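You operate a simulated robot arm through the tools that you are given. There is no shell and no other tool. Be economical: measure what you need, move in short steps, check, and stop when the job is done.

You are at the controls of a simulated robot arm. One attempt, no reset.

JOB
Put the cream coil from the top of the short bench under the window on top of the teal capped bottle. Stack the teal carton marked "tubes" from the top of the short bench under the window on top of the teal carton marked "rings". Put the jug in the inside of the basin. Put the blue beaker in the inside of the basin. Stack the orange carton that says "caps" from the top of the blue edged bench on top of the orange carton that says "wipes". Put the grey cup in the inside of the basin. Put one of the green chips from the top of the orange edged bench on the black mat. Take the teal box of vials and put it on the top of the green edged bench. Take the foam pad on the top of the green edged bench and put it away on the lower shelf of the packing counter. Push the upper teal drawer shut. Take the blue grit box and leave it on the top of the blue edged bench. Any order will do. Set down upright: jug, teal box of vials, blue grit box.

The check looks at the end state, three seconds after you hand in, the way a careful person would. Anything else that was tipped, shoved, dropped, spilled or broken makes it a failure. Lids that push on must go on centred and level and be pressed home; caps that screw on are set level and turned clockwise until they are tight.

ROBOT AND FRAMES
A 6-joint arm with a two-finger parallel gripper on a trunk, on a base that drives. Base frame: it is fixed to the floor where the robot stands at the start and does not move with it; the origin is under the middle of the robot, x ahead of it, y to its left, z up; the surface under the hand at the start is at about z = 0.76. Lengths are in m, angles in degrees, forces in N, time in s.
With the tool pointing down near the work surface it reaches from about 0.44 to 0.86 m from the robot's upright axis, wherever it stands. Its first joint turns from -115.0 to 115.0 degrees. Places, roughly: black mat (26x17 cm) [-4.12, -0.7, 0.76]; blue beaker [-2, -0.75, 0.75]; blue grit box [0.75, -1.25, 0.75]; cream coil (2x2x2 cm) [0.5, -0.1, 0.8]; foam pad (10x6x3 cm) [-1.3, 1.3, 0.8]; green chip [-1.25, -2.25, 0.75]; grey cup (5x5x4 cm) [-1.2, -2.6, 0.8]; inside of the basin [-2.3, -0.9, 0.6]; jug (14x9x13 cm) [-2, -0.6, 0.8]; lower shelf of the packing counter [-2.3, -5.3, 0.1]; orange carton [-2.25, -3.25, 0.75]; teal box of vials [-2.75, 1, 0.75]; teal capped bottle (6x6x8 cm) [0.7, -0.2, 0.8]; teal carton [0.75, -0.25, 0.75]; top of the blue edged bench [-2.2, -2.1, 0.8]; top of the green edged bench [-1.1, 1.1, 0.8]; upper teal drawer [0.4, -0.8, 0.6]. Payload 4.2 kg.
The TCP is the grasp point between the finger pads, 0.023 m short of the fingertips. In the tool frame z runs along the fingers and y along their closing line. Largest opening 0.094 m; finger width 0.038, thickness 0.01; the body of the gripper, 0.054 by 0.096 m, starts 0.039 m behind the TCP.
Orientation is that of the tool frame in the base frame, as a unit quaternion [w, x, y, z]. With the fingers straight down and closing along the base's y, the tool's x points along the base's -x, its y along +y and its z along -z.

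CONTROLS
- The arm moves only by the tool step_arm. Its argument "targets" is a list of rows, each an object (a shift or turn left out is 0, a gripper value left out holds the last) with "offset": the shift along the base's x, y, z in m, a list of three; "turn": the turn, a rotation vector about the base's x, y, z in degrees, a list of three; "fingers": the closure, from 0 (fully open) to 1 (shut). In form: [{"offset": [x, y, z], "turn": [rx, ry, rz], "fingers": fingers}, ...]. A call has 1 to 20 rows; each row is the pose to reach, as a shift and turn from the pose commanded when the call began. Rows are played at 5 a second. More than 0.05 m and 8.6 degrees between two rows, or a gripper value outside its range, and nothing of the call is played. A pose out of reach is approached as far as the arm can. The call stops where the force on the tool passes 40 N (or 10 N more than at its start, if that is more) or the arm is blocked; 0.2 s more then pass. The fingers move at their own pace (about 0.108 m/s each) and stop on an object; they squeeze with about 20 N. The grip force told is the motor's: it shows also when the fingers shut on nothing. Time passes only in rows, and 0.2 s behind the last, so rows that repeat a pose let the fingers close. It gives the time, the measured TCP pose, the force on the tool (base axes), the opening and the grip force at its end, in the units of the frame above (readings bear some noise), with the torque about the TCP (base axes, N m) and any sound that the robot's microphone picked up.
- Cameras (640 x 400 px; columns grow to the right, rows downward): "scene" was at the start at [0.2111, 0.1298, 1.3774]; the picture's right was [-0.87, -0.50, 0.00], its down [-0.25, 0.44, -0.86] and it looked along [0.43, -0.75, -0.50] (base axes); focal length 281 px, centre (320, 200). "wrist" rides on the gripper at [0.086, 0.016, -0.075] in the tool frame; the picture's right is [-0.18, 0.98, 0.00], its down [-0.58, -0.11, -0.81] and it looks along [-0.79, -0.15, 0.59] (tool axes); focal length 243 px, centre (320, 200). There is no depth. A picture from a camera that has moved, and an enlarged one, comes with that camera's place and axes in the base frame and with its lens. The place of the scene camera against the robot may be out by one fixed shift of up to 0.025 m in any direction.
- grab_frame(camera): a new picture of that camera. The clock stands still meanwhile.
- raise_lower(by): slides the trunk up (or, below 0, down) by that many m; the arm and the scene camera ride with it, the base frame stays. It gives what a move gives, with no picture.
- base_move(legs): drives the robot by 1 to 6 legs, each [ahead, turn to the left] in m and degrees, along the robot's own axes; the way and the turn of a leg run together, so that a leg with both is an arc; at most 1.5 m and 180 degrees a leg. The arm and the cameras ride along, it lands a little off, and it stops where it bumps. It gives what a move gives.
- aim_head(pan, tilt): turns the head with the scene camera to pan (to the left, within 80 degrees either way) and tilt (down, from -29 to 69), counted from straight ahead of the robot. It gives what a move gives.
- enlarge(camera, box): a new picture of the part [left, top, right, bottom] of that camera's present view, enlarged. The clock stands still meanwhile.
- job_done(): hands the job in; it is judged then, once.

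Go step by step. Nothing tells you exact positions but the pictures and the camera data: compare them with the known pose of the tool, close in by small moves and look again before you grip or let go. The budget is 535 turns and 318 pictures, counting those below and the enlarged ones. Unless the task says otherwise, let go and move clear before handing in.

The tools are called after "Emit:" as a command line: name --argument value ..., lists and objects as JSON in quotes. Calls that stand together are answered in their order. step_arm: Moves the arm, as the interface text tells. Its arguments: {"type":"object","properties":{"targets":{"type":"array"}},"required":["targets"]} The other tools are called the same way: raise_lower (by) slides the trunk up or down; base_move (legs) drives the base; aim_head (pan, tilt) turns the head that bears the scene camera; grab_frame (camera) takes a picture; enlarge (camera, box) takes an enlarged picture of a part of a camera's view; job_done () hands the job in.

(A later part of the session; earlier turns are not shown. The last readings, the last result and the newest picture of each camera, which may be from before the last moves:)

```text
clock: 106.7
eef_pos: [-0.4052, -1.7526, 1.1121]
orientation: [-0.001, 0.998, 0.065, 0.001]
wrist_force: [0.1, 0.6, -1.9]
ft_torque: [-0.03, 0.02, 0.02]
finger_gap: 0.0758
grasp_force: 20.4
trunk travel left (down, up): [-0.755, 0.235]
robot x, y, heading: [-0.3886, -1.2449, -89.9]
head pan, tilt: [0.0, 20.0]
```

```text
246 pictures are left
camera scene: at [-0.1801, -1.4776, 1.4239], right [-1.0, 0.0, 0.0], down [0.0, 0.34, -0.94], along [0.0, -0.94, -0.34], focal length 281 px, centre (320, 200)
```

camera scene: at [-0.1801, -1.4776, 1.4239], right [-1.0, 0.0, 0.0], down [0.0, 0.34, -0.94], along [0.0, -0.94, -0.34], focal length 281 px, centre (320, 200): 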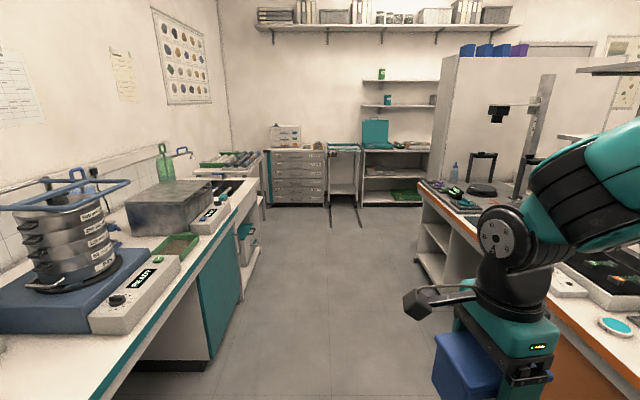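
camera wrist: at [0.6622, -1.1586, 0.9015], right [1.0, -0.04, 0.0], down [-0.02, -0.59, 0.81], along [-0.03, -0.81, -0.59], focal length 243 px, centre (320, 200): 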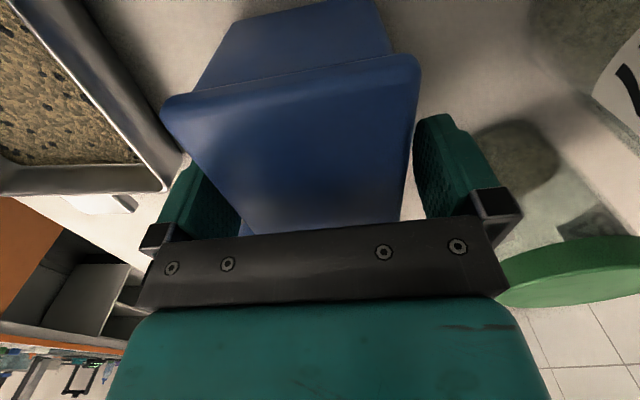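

The grit box is held well. I'll drive north along the aisle and turn west to look at the passage around the island.

Emit:
base_move --legs '[[0, 180], [1.0, 0], [0, 60]]'

Emit:
aim_head --pan 0 --tilt 20

Emit:
grab_frame --camera "scene"

Emit:
aim_head --pan 45 --tilt 25

Emit:
grab_frame --camera "scene"

```text
clock: 121.6
eef_pos: [-0.7295, 0.0135, 1.1134]
orientation: [0.0, -0.528, 0.849, -0.002]
wrist_force: [-0.9, 0.9, -2.6]
ft_torque: [0.0, 0.01, -0.01]
finger_gap: 0.0758
grasp_force: 19.7
trunk travel left (down, up): [-0.755, 0.235]
robot x, y, heading: [-0.3184, -0.2821, 146.5]
head pan, tilt: [0.0, 20.0]
```

```text
clock: 122.2
eef_pos: [-0.7294, 0.0138, 1.1126]
orientation: [0.001, -0.528, 0.849, -0.002]
wrist_force: [-0.1, 0.7, -2.0]
ft_torque: [0.04, 0.04, 0.01]
finger_gap: 0.0756
grasp_force: 20.4
trunk travel left (down, up): [-0.755, 0.235]
robot x, y, heading: [-0.317, -0.2829, 146.5]
head pan, tilt: [0.0, 20.0]
```

```text
245 pictures are left
camera scene: at [-0.6155, -0.2943, 1.4239], right [0.55, 0.83, 0.0], down [0.28, -0.19, -0.94], along [-0.78, 0.52, -0.34], focal length 281 px, centre (320, 200)
```

scene: 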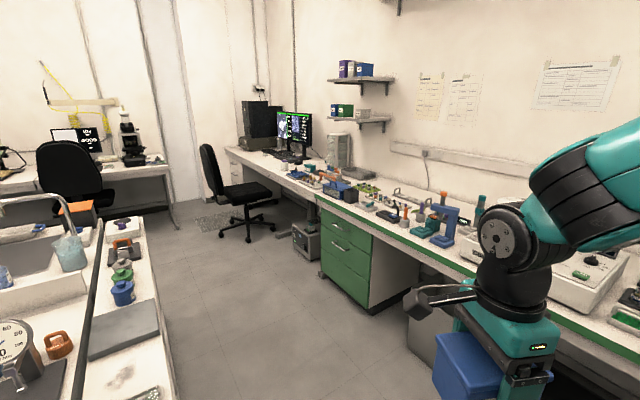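

```text
clock: 123.3
eef_pos: [-0.7289, 0.013, 1.112]
orientation: [0.0, -0.529, 0.849, -0.002]
wrist_force: [-0.2, 0.4, -2.1]
ft_torque: [-0.01, 0.02, 0.03]
finger_gap: 0.0756
grasp_force: 19.5
trunk travel left (down, up): [-0.755, 0.235]
robot x, y, heading: [-0.3163, -0.278, 146.1]
head pan, tilt: [45.0, 25.0]
```

```text
244 pictures are left
camera scene: at [-0.6283, -0.3639, 1.4159], right [-0.2, 0.98, 0.0], down [0.41, 0.08, -0.91], along [-0.89, -0.18, -0.42], focal length 281 px, centre (320, 200)
```

scene: 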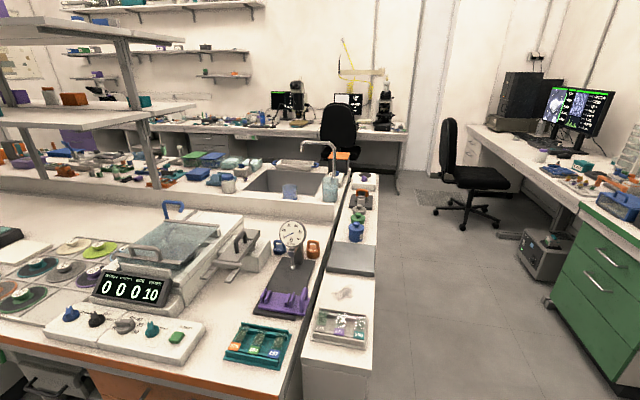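

I can see the corridor (y from about -0.31 to 0.72) leading west to the blue-edge side. I'll drive to its centreline and head west.

Emit:
base_move --legs '[[0, -25.6], [0.54, 0], [0, 59.5], [1.2, 0]]'

Emit:
aim_head --pan 20 --tilt 25

Emit:
grab_frame --camera "scene"

Emit:
aim_head --pan 75 --tilt 25

Emit:
grab_frame --camera "scene"

```text
clock: 135.9
eef_pos: [-2.2693, 0.2482, 1.1123]
orientation: [-0.002, 0.745, -0.667, 0.002]
wrist_force: [0.6, 0.4, -2.0]
ft_torque: [0.0, 0.01, 0.02]
finger_gap: 0.0754
grasp_force: 19.6
trunk travel left (down, up): [-0.755, 0.235]
robot x, y, heading: [-1.7667, 0.2231, 178.8]
head pan, tilt: [45.0, 25.0]
```

```text
clock: 136.8
eef_pos: [-2.2698, 0.248, 1.1127]
orientation: [0.0, 0.744, -0.668, 0.003]
wrist_force: [1.0, 0.5, -2.5]
ft_torque: [0.01, 0.02, 0.02]
finger_gap: 0.0757
grasp_force: 19.9
trunk travel left (down, up): [-0.755, 0.235]
robot x, y, heading: [-1.7612, 0.2213, 178.7]
head pan, tilt: [20.0, 25.0]
```

```text
243 pictures are left
camera scene: at [-1.9933, 0.0124, 1.4158], right [-0.32, 0.95, 0.0], down [0.4, 0.14, -0.91], along [-0.86, -0.29, -0.42], focal length 281 px, centre (320, 200)
```

scene: 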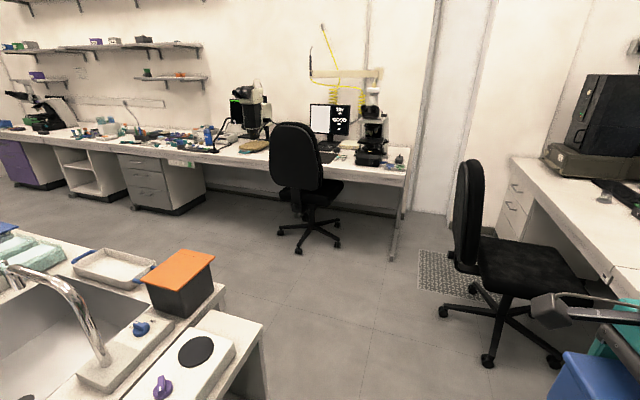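

```text
clock: 138.0
eef_pos: [-2.2697, 0.2493, 1.1131]
orientation: [-0.001, 0.744, -0.668, 0.002]
wrist_force: [-0.6, 0.1, -2.5]
ft_torque: [-0.03, 0.01, 0.01]
finger_gap: 0.0758
grasp_force: 19.7
trunk travel left (down, up): [-0.755, 0.235]
robot x, y, heading: [-1.7666, 0.2213, 179.0]
head pan, tilt: [75.0, 25.0]
```

```text
242 pictures are left
camera scene: at [-1.9319, -0.0463, 1.4159], right [-0.96, 0.28, 0.0], down [0.12, 0.41, -0.91], along [-0.25, -0.87, -0.42], focal length 281 px, centre (320, 200)
```

scene: 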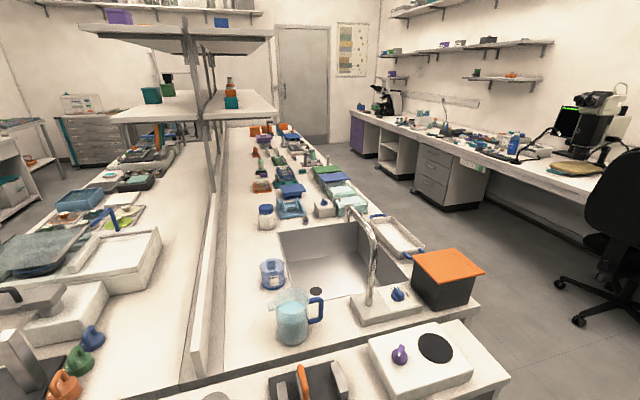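

I see the basin with the jug and beaker beside it, and the west aisle is open. I'll drive around the island's end into the west aisle.

Emit:
base_move --legs '[[0.75, 0], [0, 46], [0.8, 0], [0, 46], [0.9, 0]]'

Emit:
aim_head --pan 60 --tilt 30

Emit:
grab_frame --camera "scene"

Emit:
aim_head --pan 15 --tilt 20

Emit:
grab_frame --camera "scene"

```text
clock: 154.5
eef_pos: [-3.0617, -1.7173, 1.1121]
orientation: [-0.003, 0.997, 0.076, 0.001]
wrist_force: [0.2, -0.1, -1.7]
ft_torque: [0.02, 0.02, 0.02]
finger_gap: 0.0758
grasp_force: 20.0
trunk travel left (down, up): [-0.755, 0.235]
robot x, y, heading: [-3.0611, -1.2086, -88.8]
head pan, tilt: [75.0, 25.0]
```

```text
clock: 155.2
eef_pos: [-3.0625, -1.7178, 1.1119]
orientation: [-0.002, 0.997, 0.076, 0.0]
wrist_force: [-0.4, 0.8, -1.8]
ft_torque: [-0.03, 0.03, 0.03]
finger_gap: 0.0758
grasp_force: 20.0
trunk travel left (down, up): [-0.755, 0.235]
robot x, y, heading: [-3.0581, -1.2128, -88.6]
head pan, tilt: [60.0, 30.0]
```

```text
241 pictures are left
camera scene: at [-2.7665, -1.389, 1.4079], right [-0.48, -0.88, 0.0], down [-0.44, 0.24, -0.87], along [0.76, -0.41, -0.5], focal length 281 px, centre (320, 200)
```

scene: 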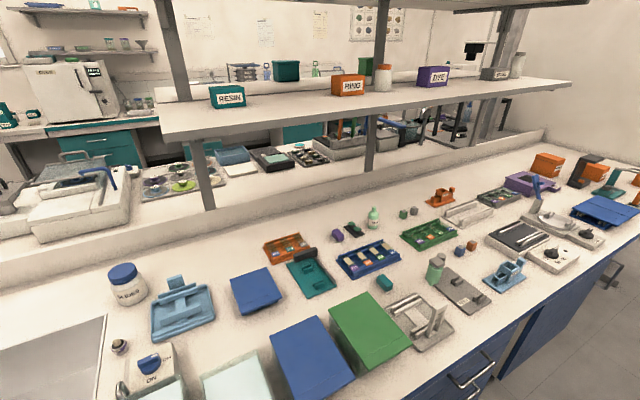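

```text
clock: 156.4
eef_pos: [-3.0634, -1.7189, 1.1125]
orientation: [-0.002, 0.997, 0.077, 0.001]
wrist_force: [-0.3, 0.0, -2.0]
ft_torque: [0.01, 0.04, 0.03]
finger_gap: 0.0756
grasp_force: 19.7
trunk travel left (down, up): [-0.755, 0.235]
robot x, y, heading: [-3.0577, -1.2101, -88.7]
head pan, tilt: [15.0, 20.0]
```

```text
240 pictures are left
camera scene: at [-2.8195, -1.4351, 1.4239], right [-0.96, -0.28, 0.0], down [-0.1, 0.33, -0.94], along [0.27, -0.9, -0.34], focal length 281 px, centre (320, 200)
```

scene: 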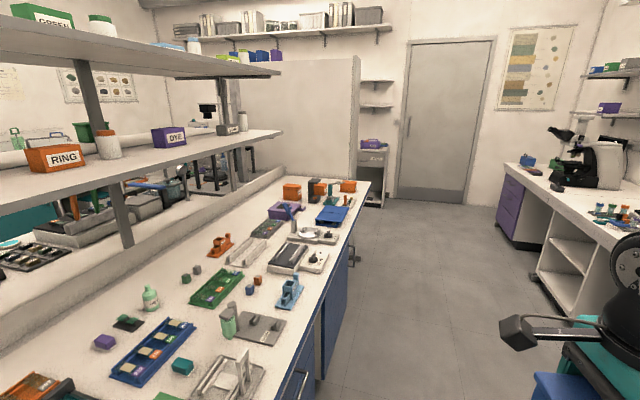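

Emit:
aim_head --pan 50 --tilt 35

Emit:
grab_frame --camera "scene"

Emit:
enlarge --camera "scene" --box '[300, 50, 640, 260]'

```text
clock: 157.4
eef_pos: [-3.063, -1.718, 1.1132]
orientation: [-0.001, 0.997, 0.077, 0.001]
wrist_force: [0.4, 0.4, -2.2]
ft_torque: [-0.03, -0.01, 0.01]
finger_gap: 0.0761
grasp_force: 20.0
trunk travel left (down, up): [-0.755, 0.235]
robot x, y, heading: [-3.0631, -1.2123, -88.5]
head pan, tilt: [50.0, 35.0]
```

```text
239 pictures are left
camera scene: at [-2.7771, -1.4008, 1.4001], right [-0.62, -0.78, 0.0], down [-0.45, 0.36, -0.82], along [0.64, -0.51, -0.57], focal length 281 px, centre (320, 200)
```

scene: 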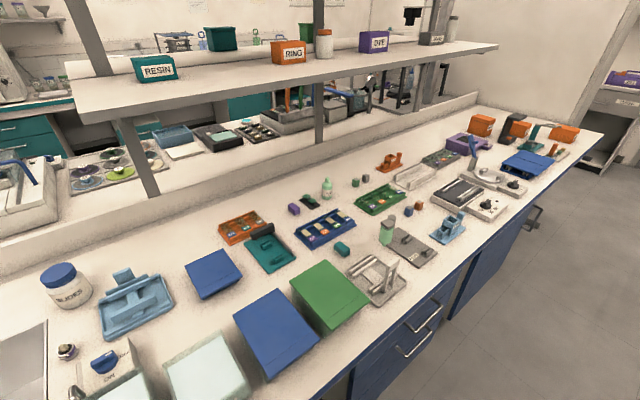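

```text
1.88 times, centred on (470, 155) of scene
camera zoom: at [-2.7771, -1.4008, 1.4001], right [-0.62, -0.78, 0.0], down [-0.45, 0.36, -0.82], along [0.64, -0.51, -0.57], focal length 528 px, centre (38, 285)
```

zoom: 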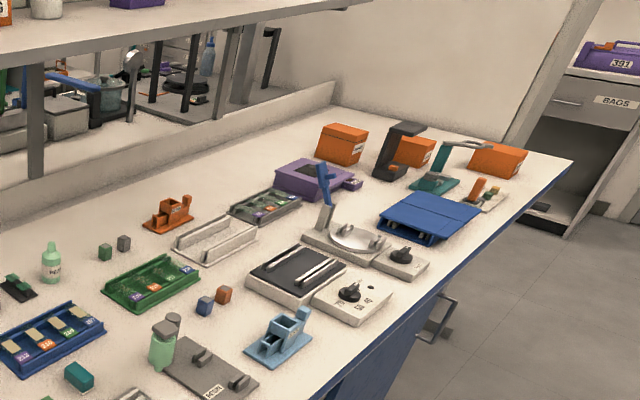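

The blue-edged bench is crowded; I'll face it near y≈-1.75 and look for a clear spot.

Emit:
base_move --legs '[[0.5, 0], [0, 88]]'

Emit:
aim_head --pan 15 --tilt 45

Emit:
grab_frame --camera "scene"

Emit:
aim_head --pan -45 --tilt 35

Emit:
grab_frame --camera "scene"

```text
clock: 164.0
eef_pos: [-2.5429, -1.737, 1.1131]
orientation: [-0.001, 0.675, 0.738, -0.002]
wrist_force: [-0.1, 0.4, -2.2]
ft_torque: [0.02, -0.02, -0.02]
finger_gap: 0.0759
grasp_force: 20.2
trunk travel left (down, up): [-0.755, 0.235]
robot x, y, heading: [-3.0507, -1.7, -2.4]
head pan, tilt: [50.0, 35.0]
```

```text
clock: 165.0
eef_pos: [-2.5426, -1.7367, 1.113]
orientation: [-0.002, 0.674, 0.739, 0.0]
wrist_force: [-0.5, -0.4, -2.4]
ft_torque: [0.01, 0.03, 0.05]
finger_gap: 0.0756
grasp_force: 20.0
trunk travel left (down, up): [-0.755, 0.235]
robot x, y, heading: [-3.0458, -1.7012, -2.5]
head pan, tilt: [15.0, 45.0]
```

```text
237 pictures are left
camera scene: at [-2.7949, -1.4798, 1.3853], right [0.22, -0.97, 0.0], down [-0.69, -0.16, -0.71], along [0.69, 0.16, -0.71], focal length 281 px, centre (320, 200)
```

scene: 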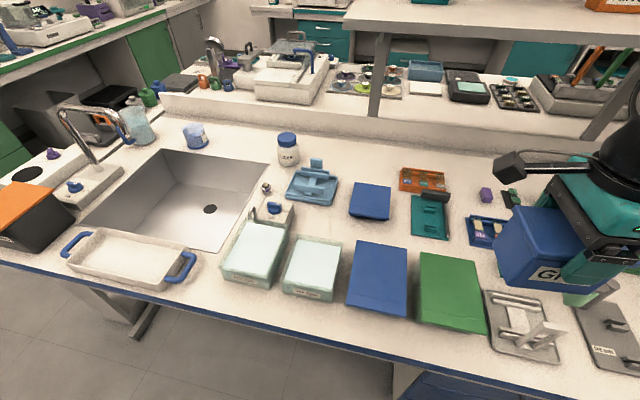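

```text
clock: 166.3
eef_pos: [-2.5421, -1.7359, 1.1123]
orientation: [-0.002, 0.674, 0.739, 0.0]
wrist_force: [-0.7, 0.4, -2.1]
ft_torque: [0.0, 0.02, -0.02]
finger_gap: 0.0759
grasp_force: 20.2
trunk travel left (down, up): [-0.755, 0.235]
robot x, y, heading: [-3.0485, -1.7022, -2.1]
head pan, tilt: [-45.0, 35.0]
```

```text
236 pictures are left
camera scene: at [-2.8144, -1.5624, 1.4001], right [-0.73, -0.68, 0.0], down [-0.39, 0.42, -0.82], along [0.56, -0.6, -0.57], focal length 281 px, centre (320, 200)
```

scene: 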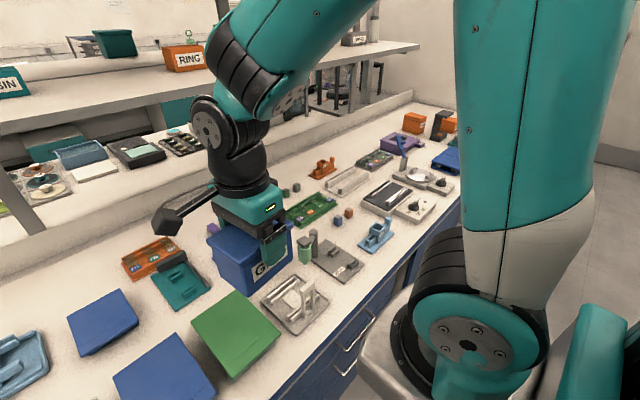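

There's a free patch behind the white boxes around (-2.30,-1.36). I'll turn the tool so the box's short side is along y and carry the grit box over it, high.

Emit:
step_arm --targets '[{"offset": [0.0, 0.03, 0], "turn": [0, 0, 7]}, {"offset": [0.02, 0.065, 0], "turn": [0, 0, 14]}, {"offset": [0.04, 0.1, 0], "turn": [0, 0, 21]}, {"offset": [0.06, 0.135, 0], "turn": [0, 0, 28]}, {"offset": [0.08, 0.17, 0], "turn": [0, 0, 35]}, {"offset": [0.1, 0.205, 0], "turn": [0, 0, 42]}, {"offset": [0.12, 0.24, 0], "turn": [0, 0, 49]}, {"offset": [0.15, 0.275, 0], "turn": [0, 0, 56]}, {"offset": [0.18, 0.31, -0.01], "turn": [0, 0, 63]}, {"offset": [0.21, 0.345, -0.02], "turn": [0, 0, 70]}, {"offset": [0.23, 0.374, -0.04], "turn": [0, 0, 77]}, {"offset": [0.24, 0.374, -0.06], "turn": [0, 0, 85]}, {"offset": [0.24, 0.374, -0.08], "turn": [0, 0, 85]}]'

Emit:
aim_head --pan 15 --tilt 45

Emit:
grab_frame --camera "scene"

Emit:
grab_frame --camera "wrist"

```text
clock: 169.1
eef_pos: [-2.3196, -1.3822, 1.0319]
orientation: [-0.001, -0.003, 1.0, -0.002]
wrist_force: [0.0, -0.7, -1.9]
ft_torque: [-0.01, 0.0, -0.02]
finger_gap: 0.0758
grasp_force: 20.0
out of reach, approached as far as the arm can: row 11, 12, 13
trunk travel left (down, up): [-0.755, 0.235]
robot x, y, heading: [-3.0482, -1.6999, -2.2]
head pan, tilt: [-45.0, 35.0]
```

```text
clock: 170.4
eef_pos: [-2.3195, -1.3816, 1.0313]
orientation: [-0.001, -0.002, 1.0, -0.002]
wrist_force: [0.6, 0.2, -3.1]
ft_torque: [0.03, 0.01, 0.01]
finger_gap: 0.0756
grasp_force: 19.7
trunk travel left (down, up): [-0.755, 0.235]
robot x, y, heading: [-3.0475, -1.7005, -2.1]
head pan, tilt: [15.0, 45.0]
```

```text
235 pictures are left
camera scene: at [-2.7949, -1.4798, 1.3852], right [0.22, -0.98, 0.0], down [-0.69, -0.16, -0.71], along [0.69, 0.16, -0.71], focal length 281 px, centre (320, 200)
```

scene: 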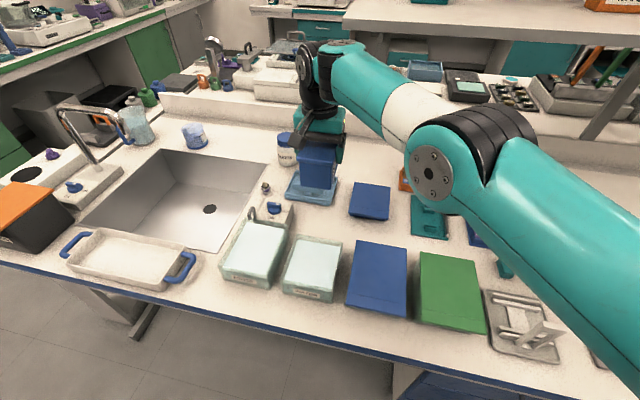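

```text
234 pictures are left
camera wrist: at [-2.4058, -1.3657, 1.1061], right [0.18, 0.98, 0.0], down [0.58, -0.1, 0.81], along [0.79, -0.15, -0.59], focal length 243 px, centre (320, 200)
```

wrist: 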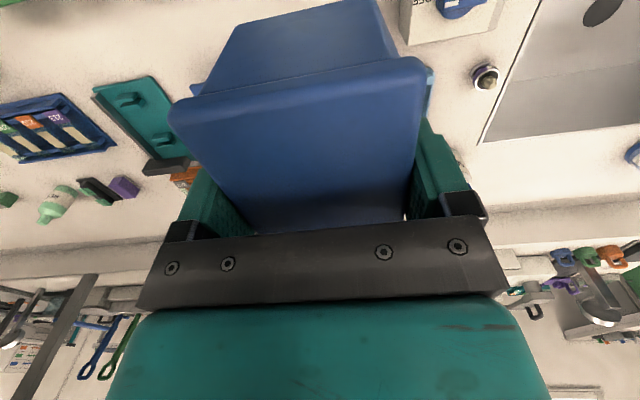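

Emit:
base_move --legs '[[0.1, 0]]'

Emit:
step_arm --targets '[{"offset": [-0.04, 0.01, 0]}, {"offset": [-0.08, 0.02, 0]}, {"offset": [-0.08, 0.02, -0.04]}, {"offset": [-0.08, 0.02, -0.08]}]'

Emit:
grab_frame --camera "scene"

Emit:
grab_frame --camera "wrist"

```text
clock: 171.5
eef_pos: [-2.2206, -1.3861, 1.0309]
orientation: [-0.001, -0.003, 1.0, -0.001]
wrist_force: [-0.2, 0.0, -2.7]
ft_torque: [0.01, 0.0, 0.0]
finger_gap: 0.0759
grasp_force: 20.2
trunk travel left (down, up): [-0.755, 0.235]
robot x, y, heading: [-2.9489, -1.7056, -2.2]
head pan, tilt: [15.0, 45.0]
```

```text
clock: 172.5
eef_pos: [-2.2984, -1.3661, 0.953]
orientation: [-0.001, -0.002, 1.0, -0.002]
wrist_force: [-0.3, 0.5, -1.0]
ft_torque: [0.01, -0.03, -0.03]
finger_gap: 0.0759
grasp_force: 20.1
trunk travel left (down, up): [-0.755, 0.235]
robot x, y, heading: [-2.9497, -1.7038, -2.2]
head pan, tilt: [15.0, 45.0]
```

```text
233 pictures are left
camera scene: at [-2.6964, -1.4835, 1.3854], right [0.22, -0.97, 0.0], down [-0.69, -0.16, -0.71], along [0.69, 0.16, -0.71], focal length 281 px, centre (320, 200)
```

scene: 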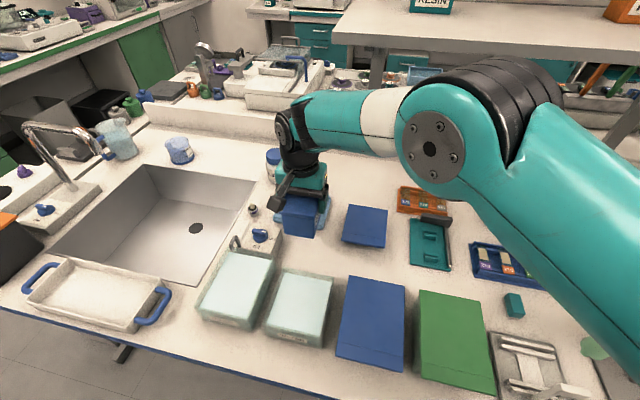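

```text
232 pictures are left
camera wrist: at [-2.3854, -1.3493, 1.0269], right [0.18, 0.98, 0.0], down [0.58, -0.1, 0.81], along [0.79, -0.15, -0.59], focal length 243 px, centre (320, 200)
```

wrist: 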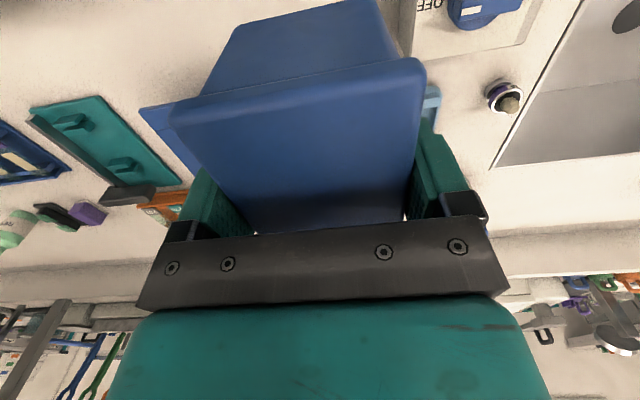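

Target spot adjusted to about (-2.304,-1.375). I'll lower in steps with checks.

Emit:
step_arm --targets '[{"offset": [-0.006, -0.009, 0]}, {"offset": [-0.006, -0.009, -0.04]}, {"offset": [-0.006, -0.009, -0.075]}, {"offset": [-0.006, -0.009, -0.09]}]'

Emit:
enlarge --camera "scene" --box '[220, 150, 400, 300]'

Emit:
grab_frame --camera "wrist"

```text
clock: 173.5
eef_pos: [-2.305, -1.374, 0.8655]
orientation: [-0.001, -0.003, 1.0, -0.001]
wrist_force: [-0.4, -0.6, -2.1]
ft_torque: [-0.02, -0.01, 0.0]
finger_gap: 0.0757
grasp_force: 19.6
trunk travel left (down, up): [-0.755, 0.235]
robot x, y, heading: [-2.9498, -1.7007, -2.2]
head pan, tilt: [15.0, 45.0]
```

```text
2.67 times, centred on (310, 225) of scene
camera zoom: at [-2.6963, -1.4834, 1.3853], right [0.22, -0.97, 0.0], down [-0.69, -0.16, -0.71], along [0.69, 0.16, -0.71], focal length 749 px, centre (347, 133)
```

zoom: 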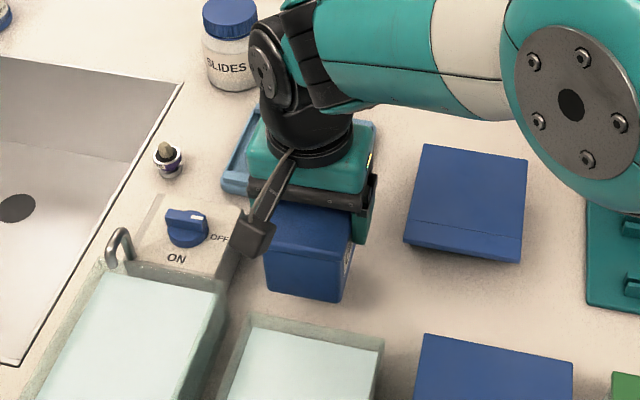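

```text
230 pictures are left
camera wrist: at [-2.3911, -1.3581, 0.9386], right [0.18, 0.98, 0.0], down [0.58, -0.1, 0.81], along [0.79, -0.15, -0.59], focal length 243 px, centre (320, 200)
```

wrist: 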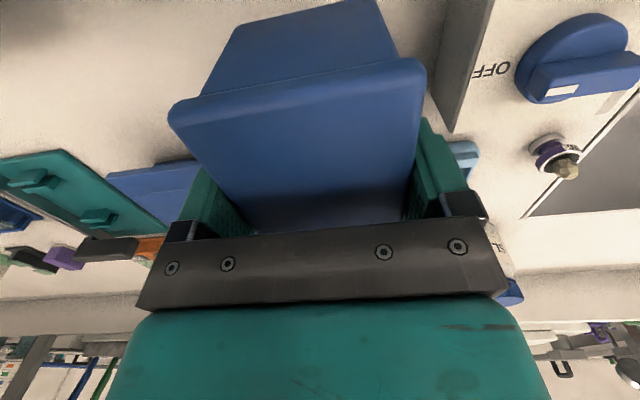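

Emit:
step_arm --targets '[{"offset": [-0.002, 0, -0.02]}, {"offset": [-0.002, 0, -0.03]}, {"offset": [-0.002, 0, -0.034]}, {"offset": [-0.002, 0, -0.036]}]'

Emit:
enlarge --camera "scene" --box '[220, 150, 400, 300]'

```text
clock: 174.5
eef_pos: [-2.3092, -1.3737, 0.8274]
orientation: [0.0, -0.003, 1.0, -0.002]
wrist_force: [-0.8, -3.6, 8.0]
ft_torque: [0.15, 0.54, 0.16]
finger_gap: 0.0759
grasp_force: 19.7
trunk travel left (down, up): [-0.755, 0.235]
robot x, y, heading: [-2.9497, -1.7024, -2.1]
head pan, tilt: [15.0, 45.0]
```

```text
2.67 times, centred on (310, 225) of scene
camera zoom: at [-2.6965, -1.4837, 1.3856], right [0.22, -0.98, 0.0], down [-0.69, -0.16, -0.71], along [0.69, 0.16, -0.71], focal length 749 px, centre (347, 133)
```

zoom: 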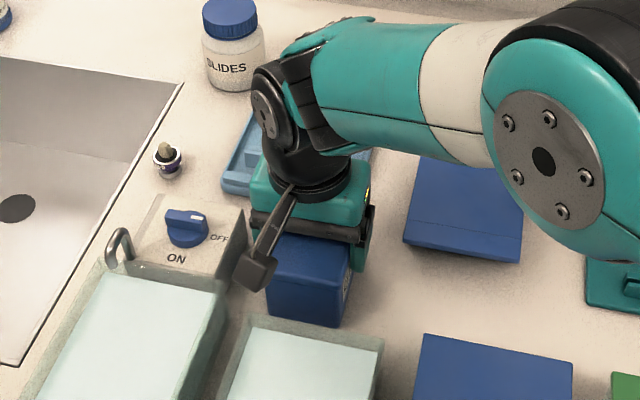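

Emit:
step_arm --targets '[{"offset": [0, 0, 0.001], "fingers": 0.15}, {"offset": [0, 0, 0.001], "fingers": 0.08}, {"offset": [0, 0, 0.003], "fingers": 0.06}]'

Emit:
grab_frame --camera "wrist"

```text
clock: 175.3
eef_pos: [-2.31, -1.3744, 0.8278]
orientation: [-0.001, -0.003, 1.0, -0.002]
wrist_force: [-0.8, -0.5, 0.0]
ft_torque: [0.0, -0.01, -0.01]
finger_gap: 0.0879
grasp_force: 0.1
trunk travel left (down, up): [-0.755, 0.235]
robot x, y, heading: [-2.9497, -1.7101, -2.1]
head pan, tilt: [15.0, 45.0]
```

```text
228 pictures are left
camera wrist: at [-2.3961, -1.3587, 0.9025], right [0.18, 0.98, 0.0], down [0.58, -0.1, 0.81], along [0.79, -0.15, -0.59], focal length 243 px, centre (320, 200)
```

wrist: 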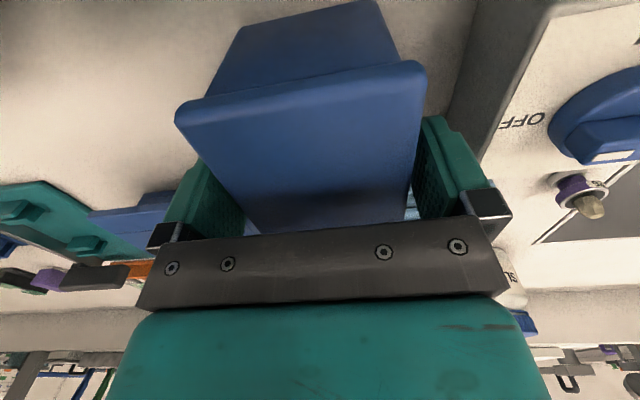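

Released with no residual force. Lift straight up and check.

Emit:
step_arm --targets '[{"offset": [0, 0, 0.04]}, {"offset": [0, 0, 0.08]}, {"offset": [0, 0, 0.12]}, {"offset": [-0.03, -0.03, 0.15]}, {"offset": [-0.06, -0.06, 0.18]}, {"offset": [-0.09, -0.09, 0.21]}, {"offset": [-0.12, -0.12, 0.24]}, {"offset": [-0.12, -0.15, 0.27]}, {"offset": [-0.12, -0.19, 0.29]}]'

Emit:
grab_frame --camera "scene"

```text
refused: row 4 steps farther than a row can; nothing moved
```

```text
227 pictures are left
camera scene: at [-2.6962, -1.4834, 1.3852], right [0.22, -0.97, 0.0], down [-0.69, -0.16, -0.71], along [0.69, 0.16, -0.71], focal length 281 px, centre (320, 200)
```

scene: 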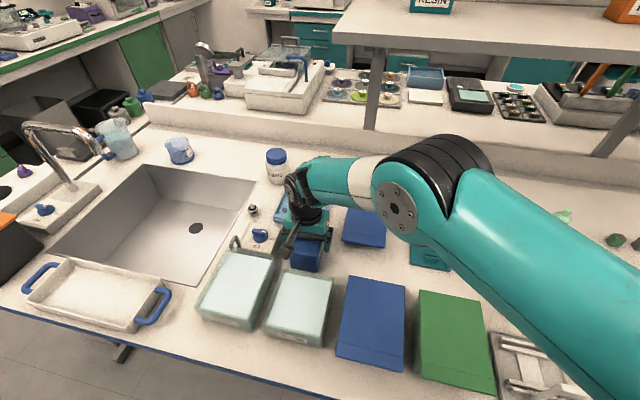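

Emit:
step_arm --targets '[{"offset": [0, 0, 0.04]}, {"offset": [0, 0, 0.08]}, {"offset": [0, 0, 0.12]}, {"offset": [-0.025, -0.025, 0.145]}, {"offset": [-0.05, -0.05, 0.17]}, {"offset": [-0.075, -0.075, 0.195]}, {"offset": [-0.1, -0.1, 0.22]}, {"offset": [-0.12, -0.13, 0.25]}, {"offset": [-0.13, -0.16, 0.28]}, {"offset": [-0.14, -0.2, 0.3]}]'

Emit:
grab_frame --camera "scene"

```text
clock: 177.5
eef_pos: [-2.4508, -1.57, 1.1289]
orientation: [-0.001, -0.003, 1.0, -0.002]
wrist_force: [0.3, 0.9, -0.9]
ft_torque: [-0.01, 0.04, -0.02]
finger_gap: 0.0884
grasp_force: 0.1
trunk travel left (down, up): [-0.755, 0.235]
robot x, y, heading: [-2.9495, -1.7049, -2.2]
head pan, tilt: [15.0, 45.0]
```

```text
226 pictures are left
camera scene: at [-2.6959, -1.4829, 1.3851], right [0.22, -0.97, 0.0], down [-0.69, -0.16, -0.71], along [0.69, 0.16, -0.71], focal length 281 px, centre (320, 200)
```

scene: 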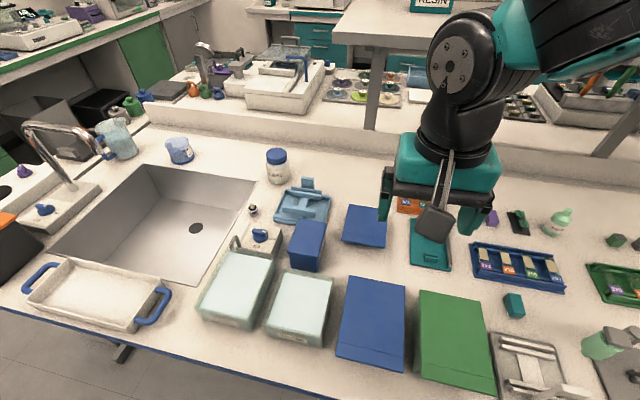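

Grit box is standing on the bench. Next the orange cartons at the south end: drive down the aisle.

Emit:
base_move --legs '[[-0.12, 0], [0, -87.8], [1.35, 0], [0, 90]]'

Emit:
aim_head --pan 0 --tilt 35

Emit:
grab_frame --camera "scene"

```text
clock: 192.8
eef_pos: [-2.5745, -2.9323, 1.1289]
orientation: [-0.001, -0.02, 1.0, -0.001]
wrist_force: [-0.1, 0.5, 0.3]
ft_torque: [-0.03, -0.01, -0.01]
finger_gap: 0.0884
grasp_force: 0.0
trunk travel left (down, up): [-0.755, 0.235]
robot x, y, heading: [-3.0684, -3.0826, -0.2]
head pan, tilt: [15.0, 45.0]
```

```text
clock: 193.6
eef_pos: [-2.5751, -2.9336, 1.1276]
orientation: [0.0, -0.02, 1.0, -0.002]
wrist_force: [0.0, 0.4, 0.3]
ft_torque: [-0.01, -0.01, 0.02]
finger_gap: 0.0886
grasp_force: 0.0
trunk travel left (down, up): [-0.755, 0.235]
robot x, y, heading: [-3.0709, -3.0846, 0.1]
head pan, tilt: [0.0, 35.0]
```

```text
225 pictures are left
camera scene: at [-2.8145, -2.8759, 1.4], right [0.0, -1.0, 0.0], down [-0.57, 0.0, -0.82], along [0.82, 0.0, -0.57], focal length 281 px, centre (320, 200)
```

scene: 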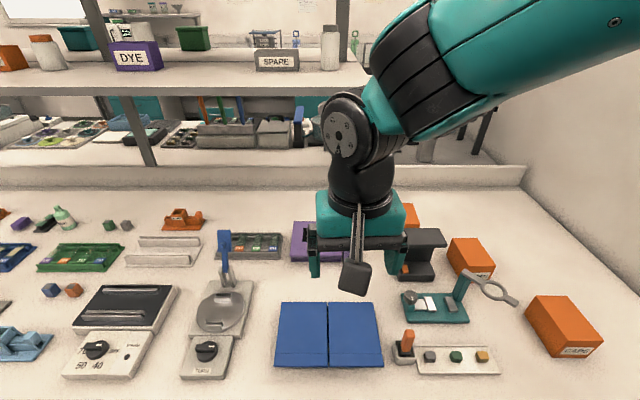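

Emit:
step_arm --targets '[{"offset": [0, 0.05, 0.0], "fingers": 0}, {"offset": [0, 0.1, 0.0]}, {"offset": [0, 0.15, 0.0]}, {"offset": [0, 0.2, 0.0]}, {"offset": [0, 0.25, 0]}]'

Emit:
aim_head --pan -20 --tilt 40

Emit:
grab_frame --camera "scene"

Emit:
enlarge --camera "scene" --box '[250, 120, 490, 290]'

```text
clock: 194.8
eef_pos: [-2.5742, -2.6822, 1.1322]
orientation: [-0.001, -0.02, 1.0, -0.003]
wrist_force: [-0.2, -0.1, 1.2]
ft_torque: [0.06, 0.01, 0.01]
finger_gap: 0.0941
grasp_force: 0.0
trunk travel left (down, up): [-0.755, 0.235]
robot x, y, heading: [-3.0703, -3.0839, -0.2]
head pan, tilt: [0.0, 35.0]
```

```text
clock: 195.6
eef_pos: [-2.5739, -2.6815, 1.131]
orientation: [-0.001, -0.019, 1.0, -0.002]
wrist_force: [0.5, 0.5, -1.2]
ft_torque: [0.01, 0.02, -0.02]
finger_gap: 0.0941
grasp_force: 0.1
trunk travel left (down, up): [-0.755, 0.235]
robot x, y, heading: [-3.0665, -3.083, 0.2]
head pan, tilt: [-20.0, 40.0]
```

```text
224 pictures are left
camera scene: at [-2.8227, -2.9049, 1.3925], right [-0.34, -0.94, 0.0], down [-0.6, 0.22, -0.77], along [0.72, -0.26, -0.64], focal length 281 px, centre (320, 200)
```

scene: 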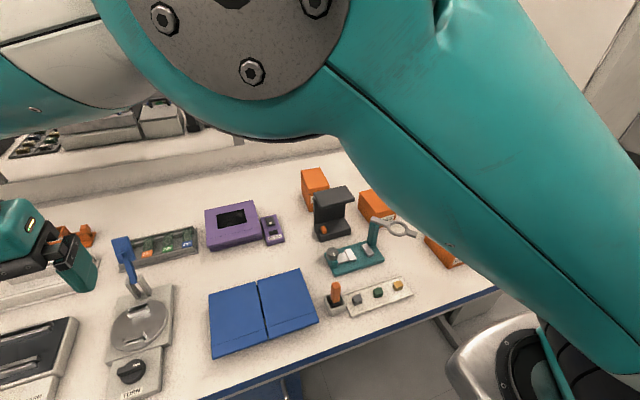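

```text
2.35 times, centred on (370, 205) of scene
camera zoom: at [-2.8227, -2.9049, 1.3925], right [-0.34, -0.94, 0.0], down [-0.6, 0.22, -0.77], along [0.72, -0.26, -0.64], focal length 660 px, centre (202, 188)
```

zoom: 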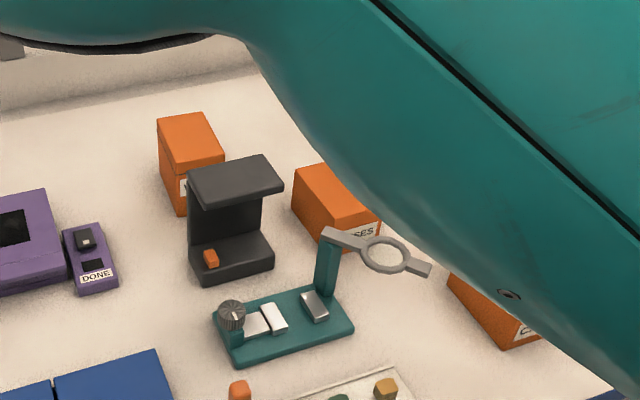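

Three cartons: CAPS at the front right (≈(-2.46,-3.44)), one labelled W… at the back (≈(-2.12,-3.16)), and another in the middle. I'll reposition the base slightly.

Emit:
base_move --legs '[[0, -35], [0.15, 0], [0, 35]]'

Emit:
aim_head --pan -5 --tilt 40

Emit:
grab_frame --camera "scene"

Emit:
enlarge --camera "scene" --box '[340, 150, 600, 330]'

```text
clock: 200.0
eef_pos: [-2.3874, -2.8679, 1.131]
orientation: [-0.002, 0.071, 0.997, -0.003]
wrist_force: [0.1, -0.3, 0.0]
ft_torque: [0.01, 0.03, 0.01]
finger_gap: 0.094
grasp_force: 0.1
trunk travel left (down, up): [-0.755, 0.235]
robot x, y, heading: [-2.9473, -3.1714, -10.6]
head pan, tilt: [-20.0, 40.0]
stopped in leg 3: the robot was blocked; the commanded pose is now the measured one
```

```text
clock: 200.7
eef_pos: [-2.3873, -2.8668, 1.1303]
orientation: [-0.002, 0.07, 0.998, -0.002]
wrist_force: [-0.2, 0.8, -0.5]
ft_torque: [0.03, -0.01, 0.0]
finger_gap: 0.0939
grasp_force: 0.1
trunk travel left (down, up): [-0.755, 0.235]
robot x, y, heading: [-2.9469, -3.1734, -10.8]
head pan, tilt: [-5.0, 40.0]
```

```text
222 pictures are left
camera scene: at [-2.6649, -3.0211, 1.3925], right [-0.27, -0.96, 0.0], down [-0.62, 0.18, -0.77], along [0.74, -0.21, -0.64], focal length 281 px, centre (320, 200)
```

scene: 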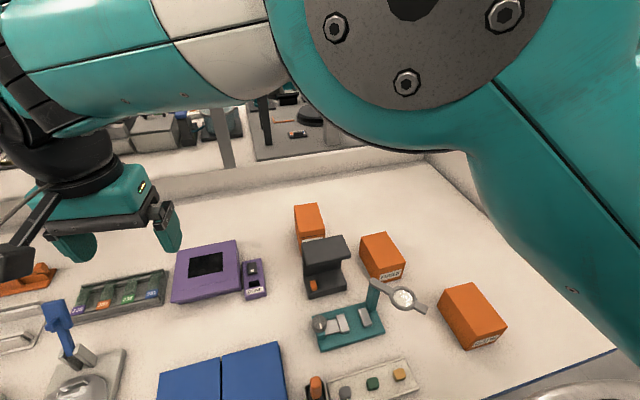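

```text
2.22 times, centred on (470, 240) of scene
camera zoom: at [-2.6649, -3.0211, 1.3925], right [-0.27, -0.96, 0.0], down [-0.62, 0.18, -0.77], along [0.74, -0.21, -0.64], focal length 624 px, centre (-13, 111)
```

zoom: 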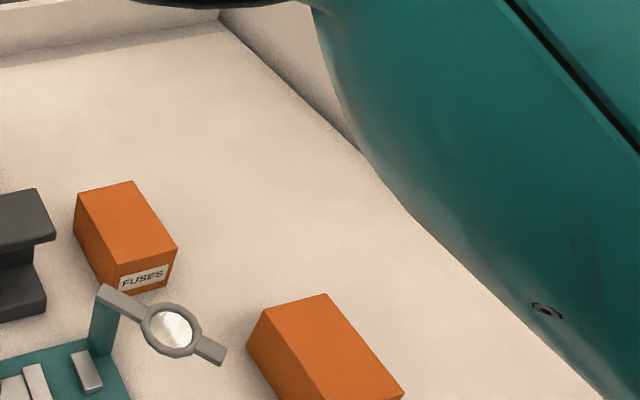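

Emit:
enlarge --camera "scene" --box '[260, 180, 420, 300]'

Emit:
enlarge --camera "scene" --box '[400, 250, 540, 370]'

```text
3.33 times, centred on (340, 240) of scene
camera zoom: at [-2.6649, -3.0211, 1.3925], right [-0.27, -0.96, 0.0], down [-0.62, 0.18, -0.77], along [0.74, -0.21, -0.64], focal length 936 px, centre (253, 67)
```

zoom: 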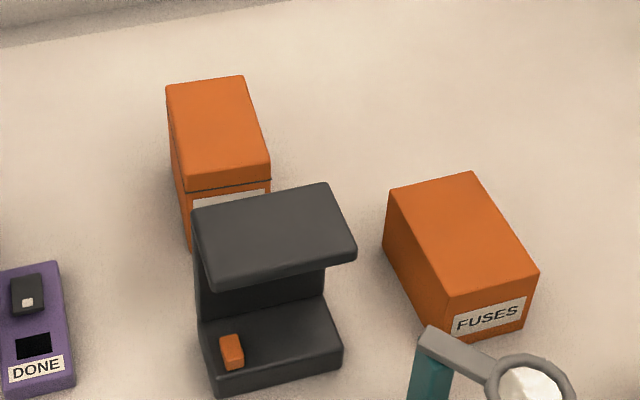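

```text
3.33 times, centred on (470, 310) of scene
camera zoom: at [-2.6649, -3.0211, 1.3925], right [-0.27, -0.96, 0.0], down [-0.62, 0.18, -0.77], along [0.74, -0.21, -0.64], focal length 936 px, centre (-180, -167)
```

zoom: 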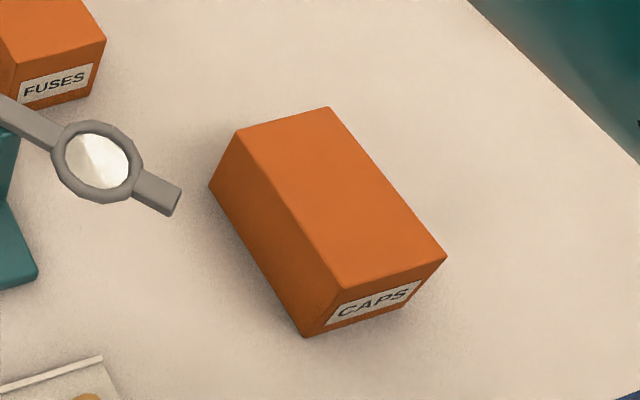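

By elimination and the earlier "W", the back carton is WIPES. CAPS is at ~(-2.468,-3.438). I'll move above CAPS and look with the wrist camera.

Emit:
step_arm --targets '[{"offset": [-0.007, -0.048, 0], "turn": [0, 0, 2]}, {"offset": [-0.014, -0.096, 0], "turn": [0, 0, 4]}, {"offset": [-0.021, -0.144, 0], "turn": [0, 0, 6]}, {"offset": [-0.028, -0.192, 0], "turn": [0, 0, 8]}, {"offset": [-0.035, -0.24, 0], "turn": [0, 0, 8]}, {"offset": [-0.042, -0.288, 0], "turn": [0, 0, 8]}, {"offset": [-0.049, -0.336, 0], "turn": [0, 0, 8]}, {"offset": [-0.056, -0.384, 0], "turn": [0, 0, 8]}, {"offset": [-0.063, -0.432, 0], "turn": [0, 0, 8]}, {"offset": [-0.07, -0.48, 0], "turn": [0, 0, 8]}, {"offset": [-0.077, -0.528, 0], "turn": [0, 0, 8]}, {"offset": [-0.08, -0.57, 0], "turn": [0, 0, 8]}, {"offset": [-0.08, -0.57, -0.045], "turn": [0, 0, 8]}, {"offset": [-0.08, -0.57, -0.09], "turn": [0, 0, 8]}, {"offset": [-0.08, -0.57, -0.13], "turn": [0, 0, 8]}]'

Emit:
grab_frame --camera "wrist"

Emit:
grab_frame --camera "scene"

```text
clock: 203.9
eef_pos: [-2.4699, -3.438, 1.0001]
orientation: [-0.001, 0.001, 1.0, -0.004]
wrist_force: [-0.3, -0.2, 0.8]
ft_torque: [0.0, -0.04, 0.02]
finger_gap: 0.0941
grasp_force: 0.0
trunk travel left (down, up): [-0.755, 0.235]
robot x, y, heading: [-2.9478, -3.1767, -10.8]
head pan, tilt: [-5.0, 40.0]
```

```text
218 pictures are left
camera wrist: at [-2.5558, -3.4208, 1.0743], right [0.18, 0.98, -0.01], down [0.58, -0.1, 0.81], along [0.79, -0.15, -0.59], focal length 243 px, centre (320, 200)
```

wrist: 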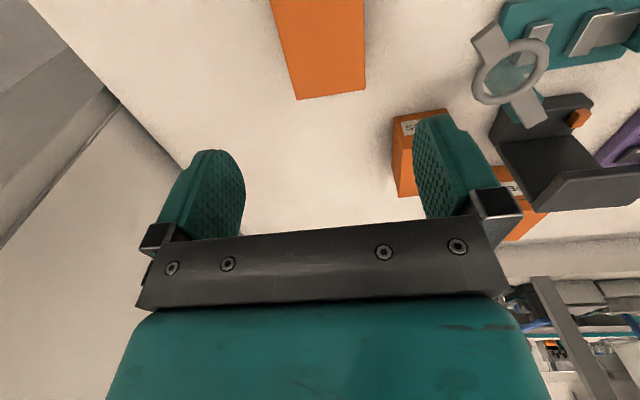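

```text
217 pictures are left
camera scene: at [-2.6654, -3.021, 1.3927], right [-0.27, -0.96, 0.0], down [-0.62, 0.17, -0.77], along [0.74, -0.21, -0.64], focal length 281 px, centre (320, 200)
```

scene: 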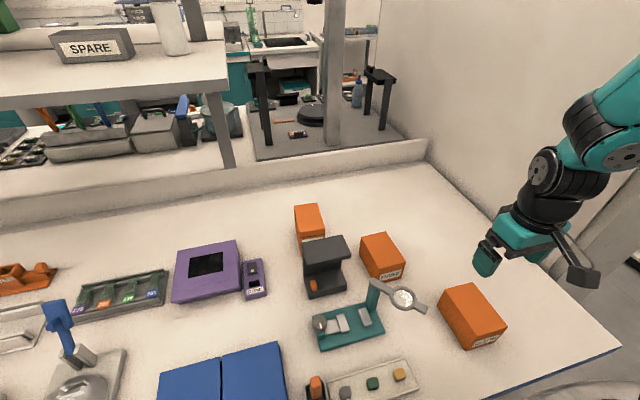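

CAPS centered at (-2.464,-3.436), yaw 0. Descend and grip.

Emit:
step_arm --targets '[{"offset": [0.005, 0.002, -0.045]}, {"offset": [0.005, 0.002, -0.09]}, {"offset": [0.005, 0.002, -0.13]}, {"offset": [0.005, 0.002, -0.16]}, {"offset": [0.005, 0.002, -0.183]}]'

Emit:
grab_frame --camera "wrist"

Emit:
enlarge --camera "scene" --box '[370, 230, 570, 370]'

```text
clock: 205.1
eef_pos: [-2.4613, -3.4338, 0.8166]
orientation: [-0.002, 0.001, 1.0, -0.003]
wrist_force: [0.1, 0.2, 0.5]
ft_torque: [0.0, 0.01, 0.03]
finger_gap: 0.0942
grasp_force: 0.0
trunk travel left (down, up): [-0.755, 0.235]
robot x, y, heading: [-2.9481, -3.1744, -10.9]
head pan, tilt: [-5.0, 40.0]
```

```text
216 pictures are left
camera wrist: at [-2.5482, -3.4177, 0.8917], right [0.19, 0.98, -0.01], down [0.58, -0.1, 0.81], along [0.79, -0.15, -0.59], focal length 243 px, centre (320, 200)
```

wrist: 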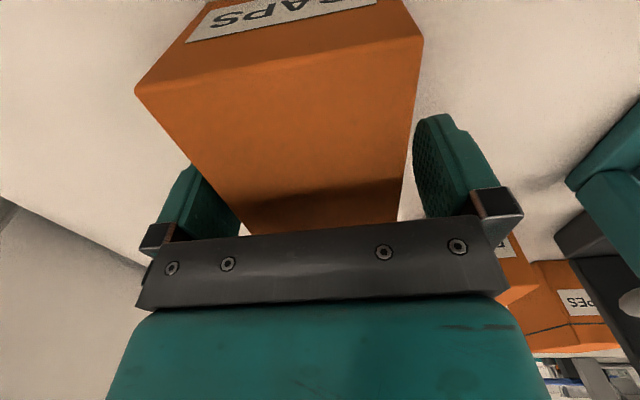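

```text
2.86 times, centred on (470, 300) of scene
camera zoom: at [-2.6651, -3.0211, 1.3926], right [-0.27, -0.96, 0.0], down [-0.62, 0.17, -0.77], along [0.74, -0.21, -0.64], focal length 802 px, centre (-109, -86)
```

zoom: 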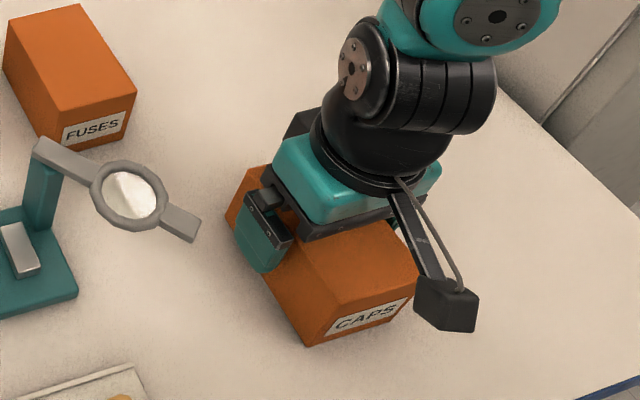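

WIPES label confirmed. Close and lift.

Emit:
step_arm --targets '[{"offset": [0, -0.001, 0], "fingers": 0.2}, {"offset": [0, -0.001, 0], "fingers": 1}, {"offset": [0, -0.001, 0], "fingers": 1}, {"offset": [0, -0.001, 0.01], "fingers": 1}, {"offset": [0, -0.001, 0.05], "fingers": 1}, {"offset": [0, -0.001, 0.1], "fingers": 1}, {"offset": [0, -0.001, 0.15], "fingers": 1}, {"offset": [0, -0.001, 0.19], "fingers": 1}]'

Emit:
grab_frame --camera "scene"

```text
clock: 206.9
eef_pos: [-2.4619, -3.4348, 1.0091]
orientation: [-0.001, 0.001, 1.0, -0.003]
wrist_force: [-0.4, -0.2, -1.1]
ft_torque: [0.02, 0.03, 0.0]
finger_gap: 0.0747
grasp_force: 19.8
trunk travel left (down, up): [-0.755, 0.235]
robot x, y, heading: [-2.9466, -3.1709, -10.9]
head pan, tilt: [-5.0, 40.0]
```

```text
214 pictures are left
camera scene: at [-2.6643, -3.0214, 1.3924], right [-0.27, -0.96, 0.0], down [-0.62, 0.18, -0.77], along [0.74, -0.21, -0.64], focal length 281 px, centre (320, 200)
```

scene: 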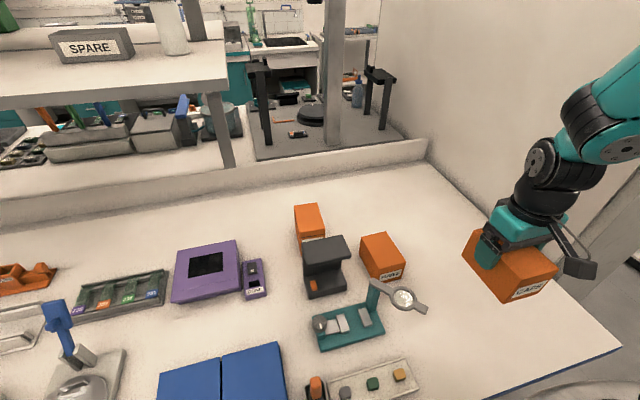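

Held. Move toward WIPES part-way and measure it with the wrist camera.

Emit:
step_arm --targets '[{"offset": [-0.01, 0.045, 0.01]}, {"offset": [-0.01, 0.09, 0.02]}, {"offset": [-0.01, 0.135, 0.03]}, {"offset": [0.0, 0.18, 0.04]}, {"offset": [0.02, 0.22, 0.04]}, {"offset": [0.04, 0.25, 0.04]}]'

Emit:
grab_frame --camera "wrist"

Emit:
grab_frame --camera "scene"

```text
clock: 208.3
eef_pos: [-2.4237, -3.1904, 1.0499]
orientation: [-0.003, 0.001, 1.0, -0.003]
wrist_force: [-0.1, -0.4, -1.6]
ft_torque: [0.02, -0.02, 0.03]
finger_gap: 0.075
grasp_force: 19.9
trunk travel left (down, up): [-0.755, 0.235]
robot x, y, heading: [-2.9442, -3.177, -11.0]
head pan, tilt: [-5.0, 40.0]
```

```text
213 pictures are left
camera wrist: at [-2.5089, -3.1734, 1.1248], right [0.19, 0.98, -0.01], down [0.58, -0.11, 0.8], along [0.79, -0.15, -0.59], focal length 243 px, centre (320, 200)
```

wrist: 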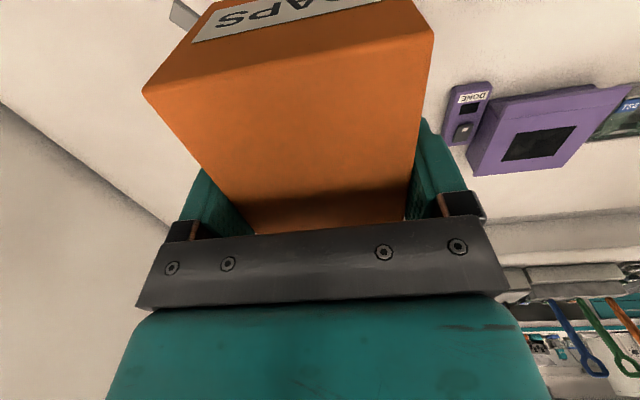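

```text
212 pictures are left
camera scene: at [-2.665, -3.0215, 1.3926], right [-0.27, -0.96, 0.0], down [-0.62, 0.18, -0.77], along [0.74, -0.21, -0.64], focal length 281 px, centre (320, 200)
```

scene: 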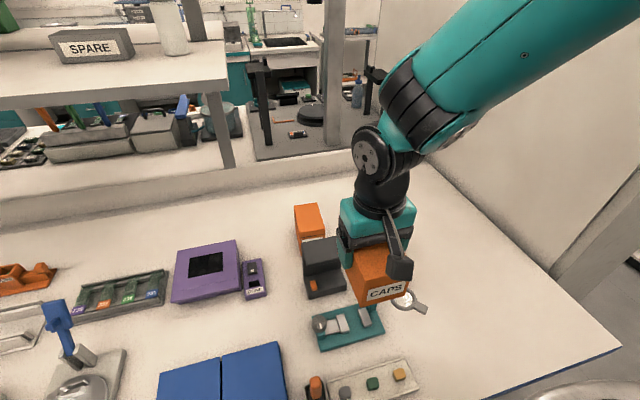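

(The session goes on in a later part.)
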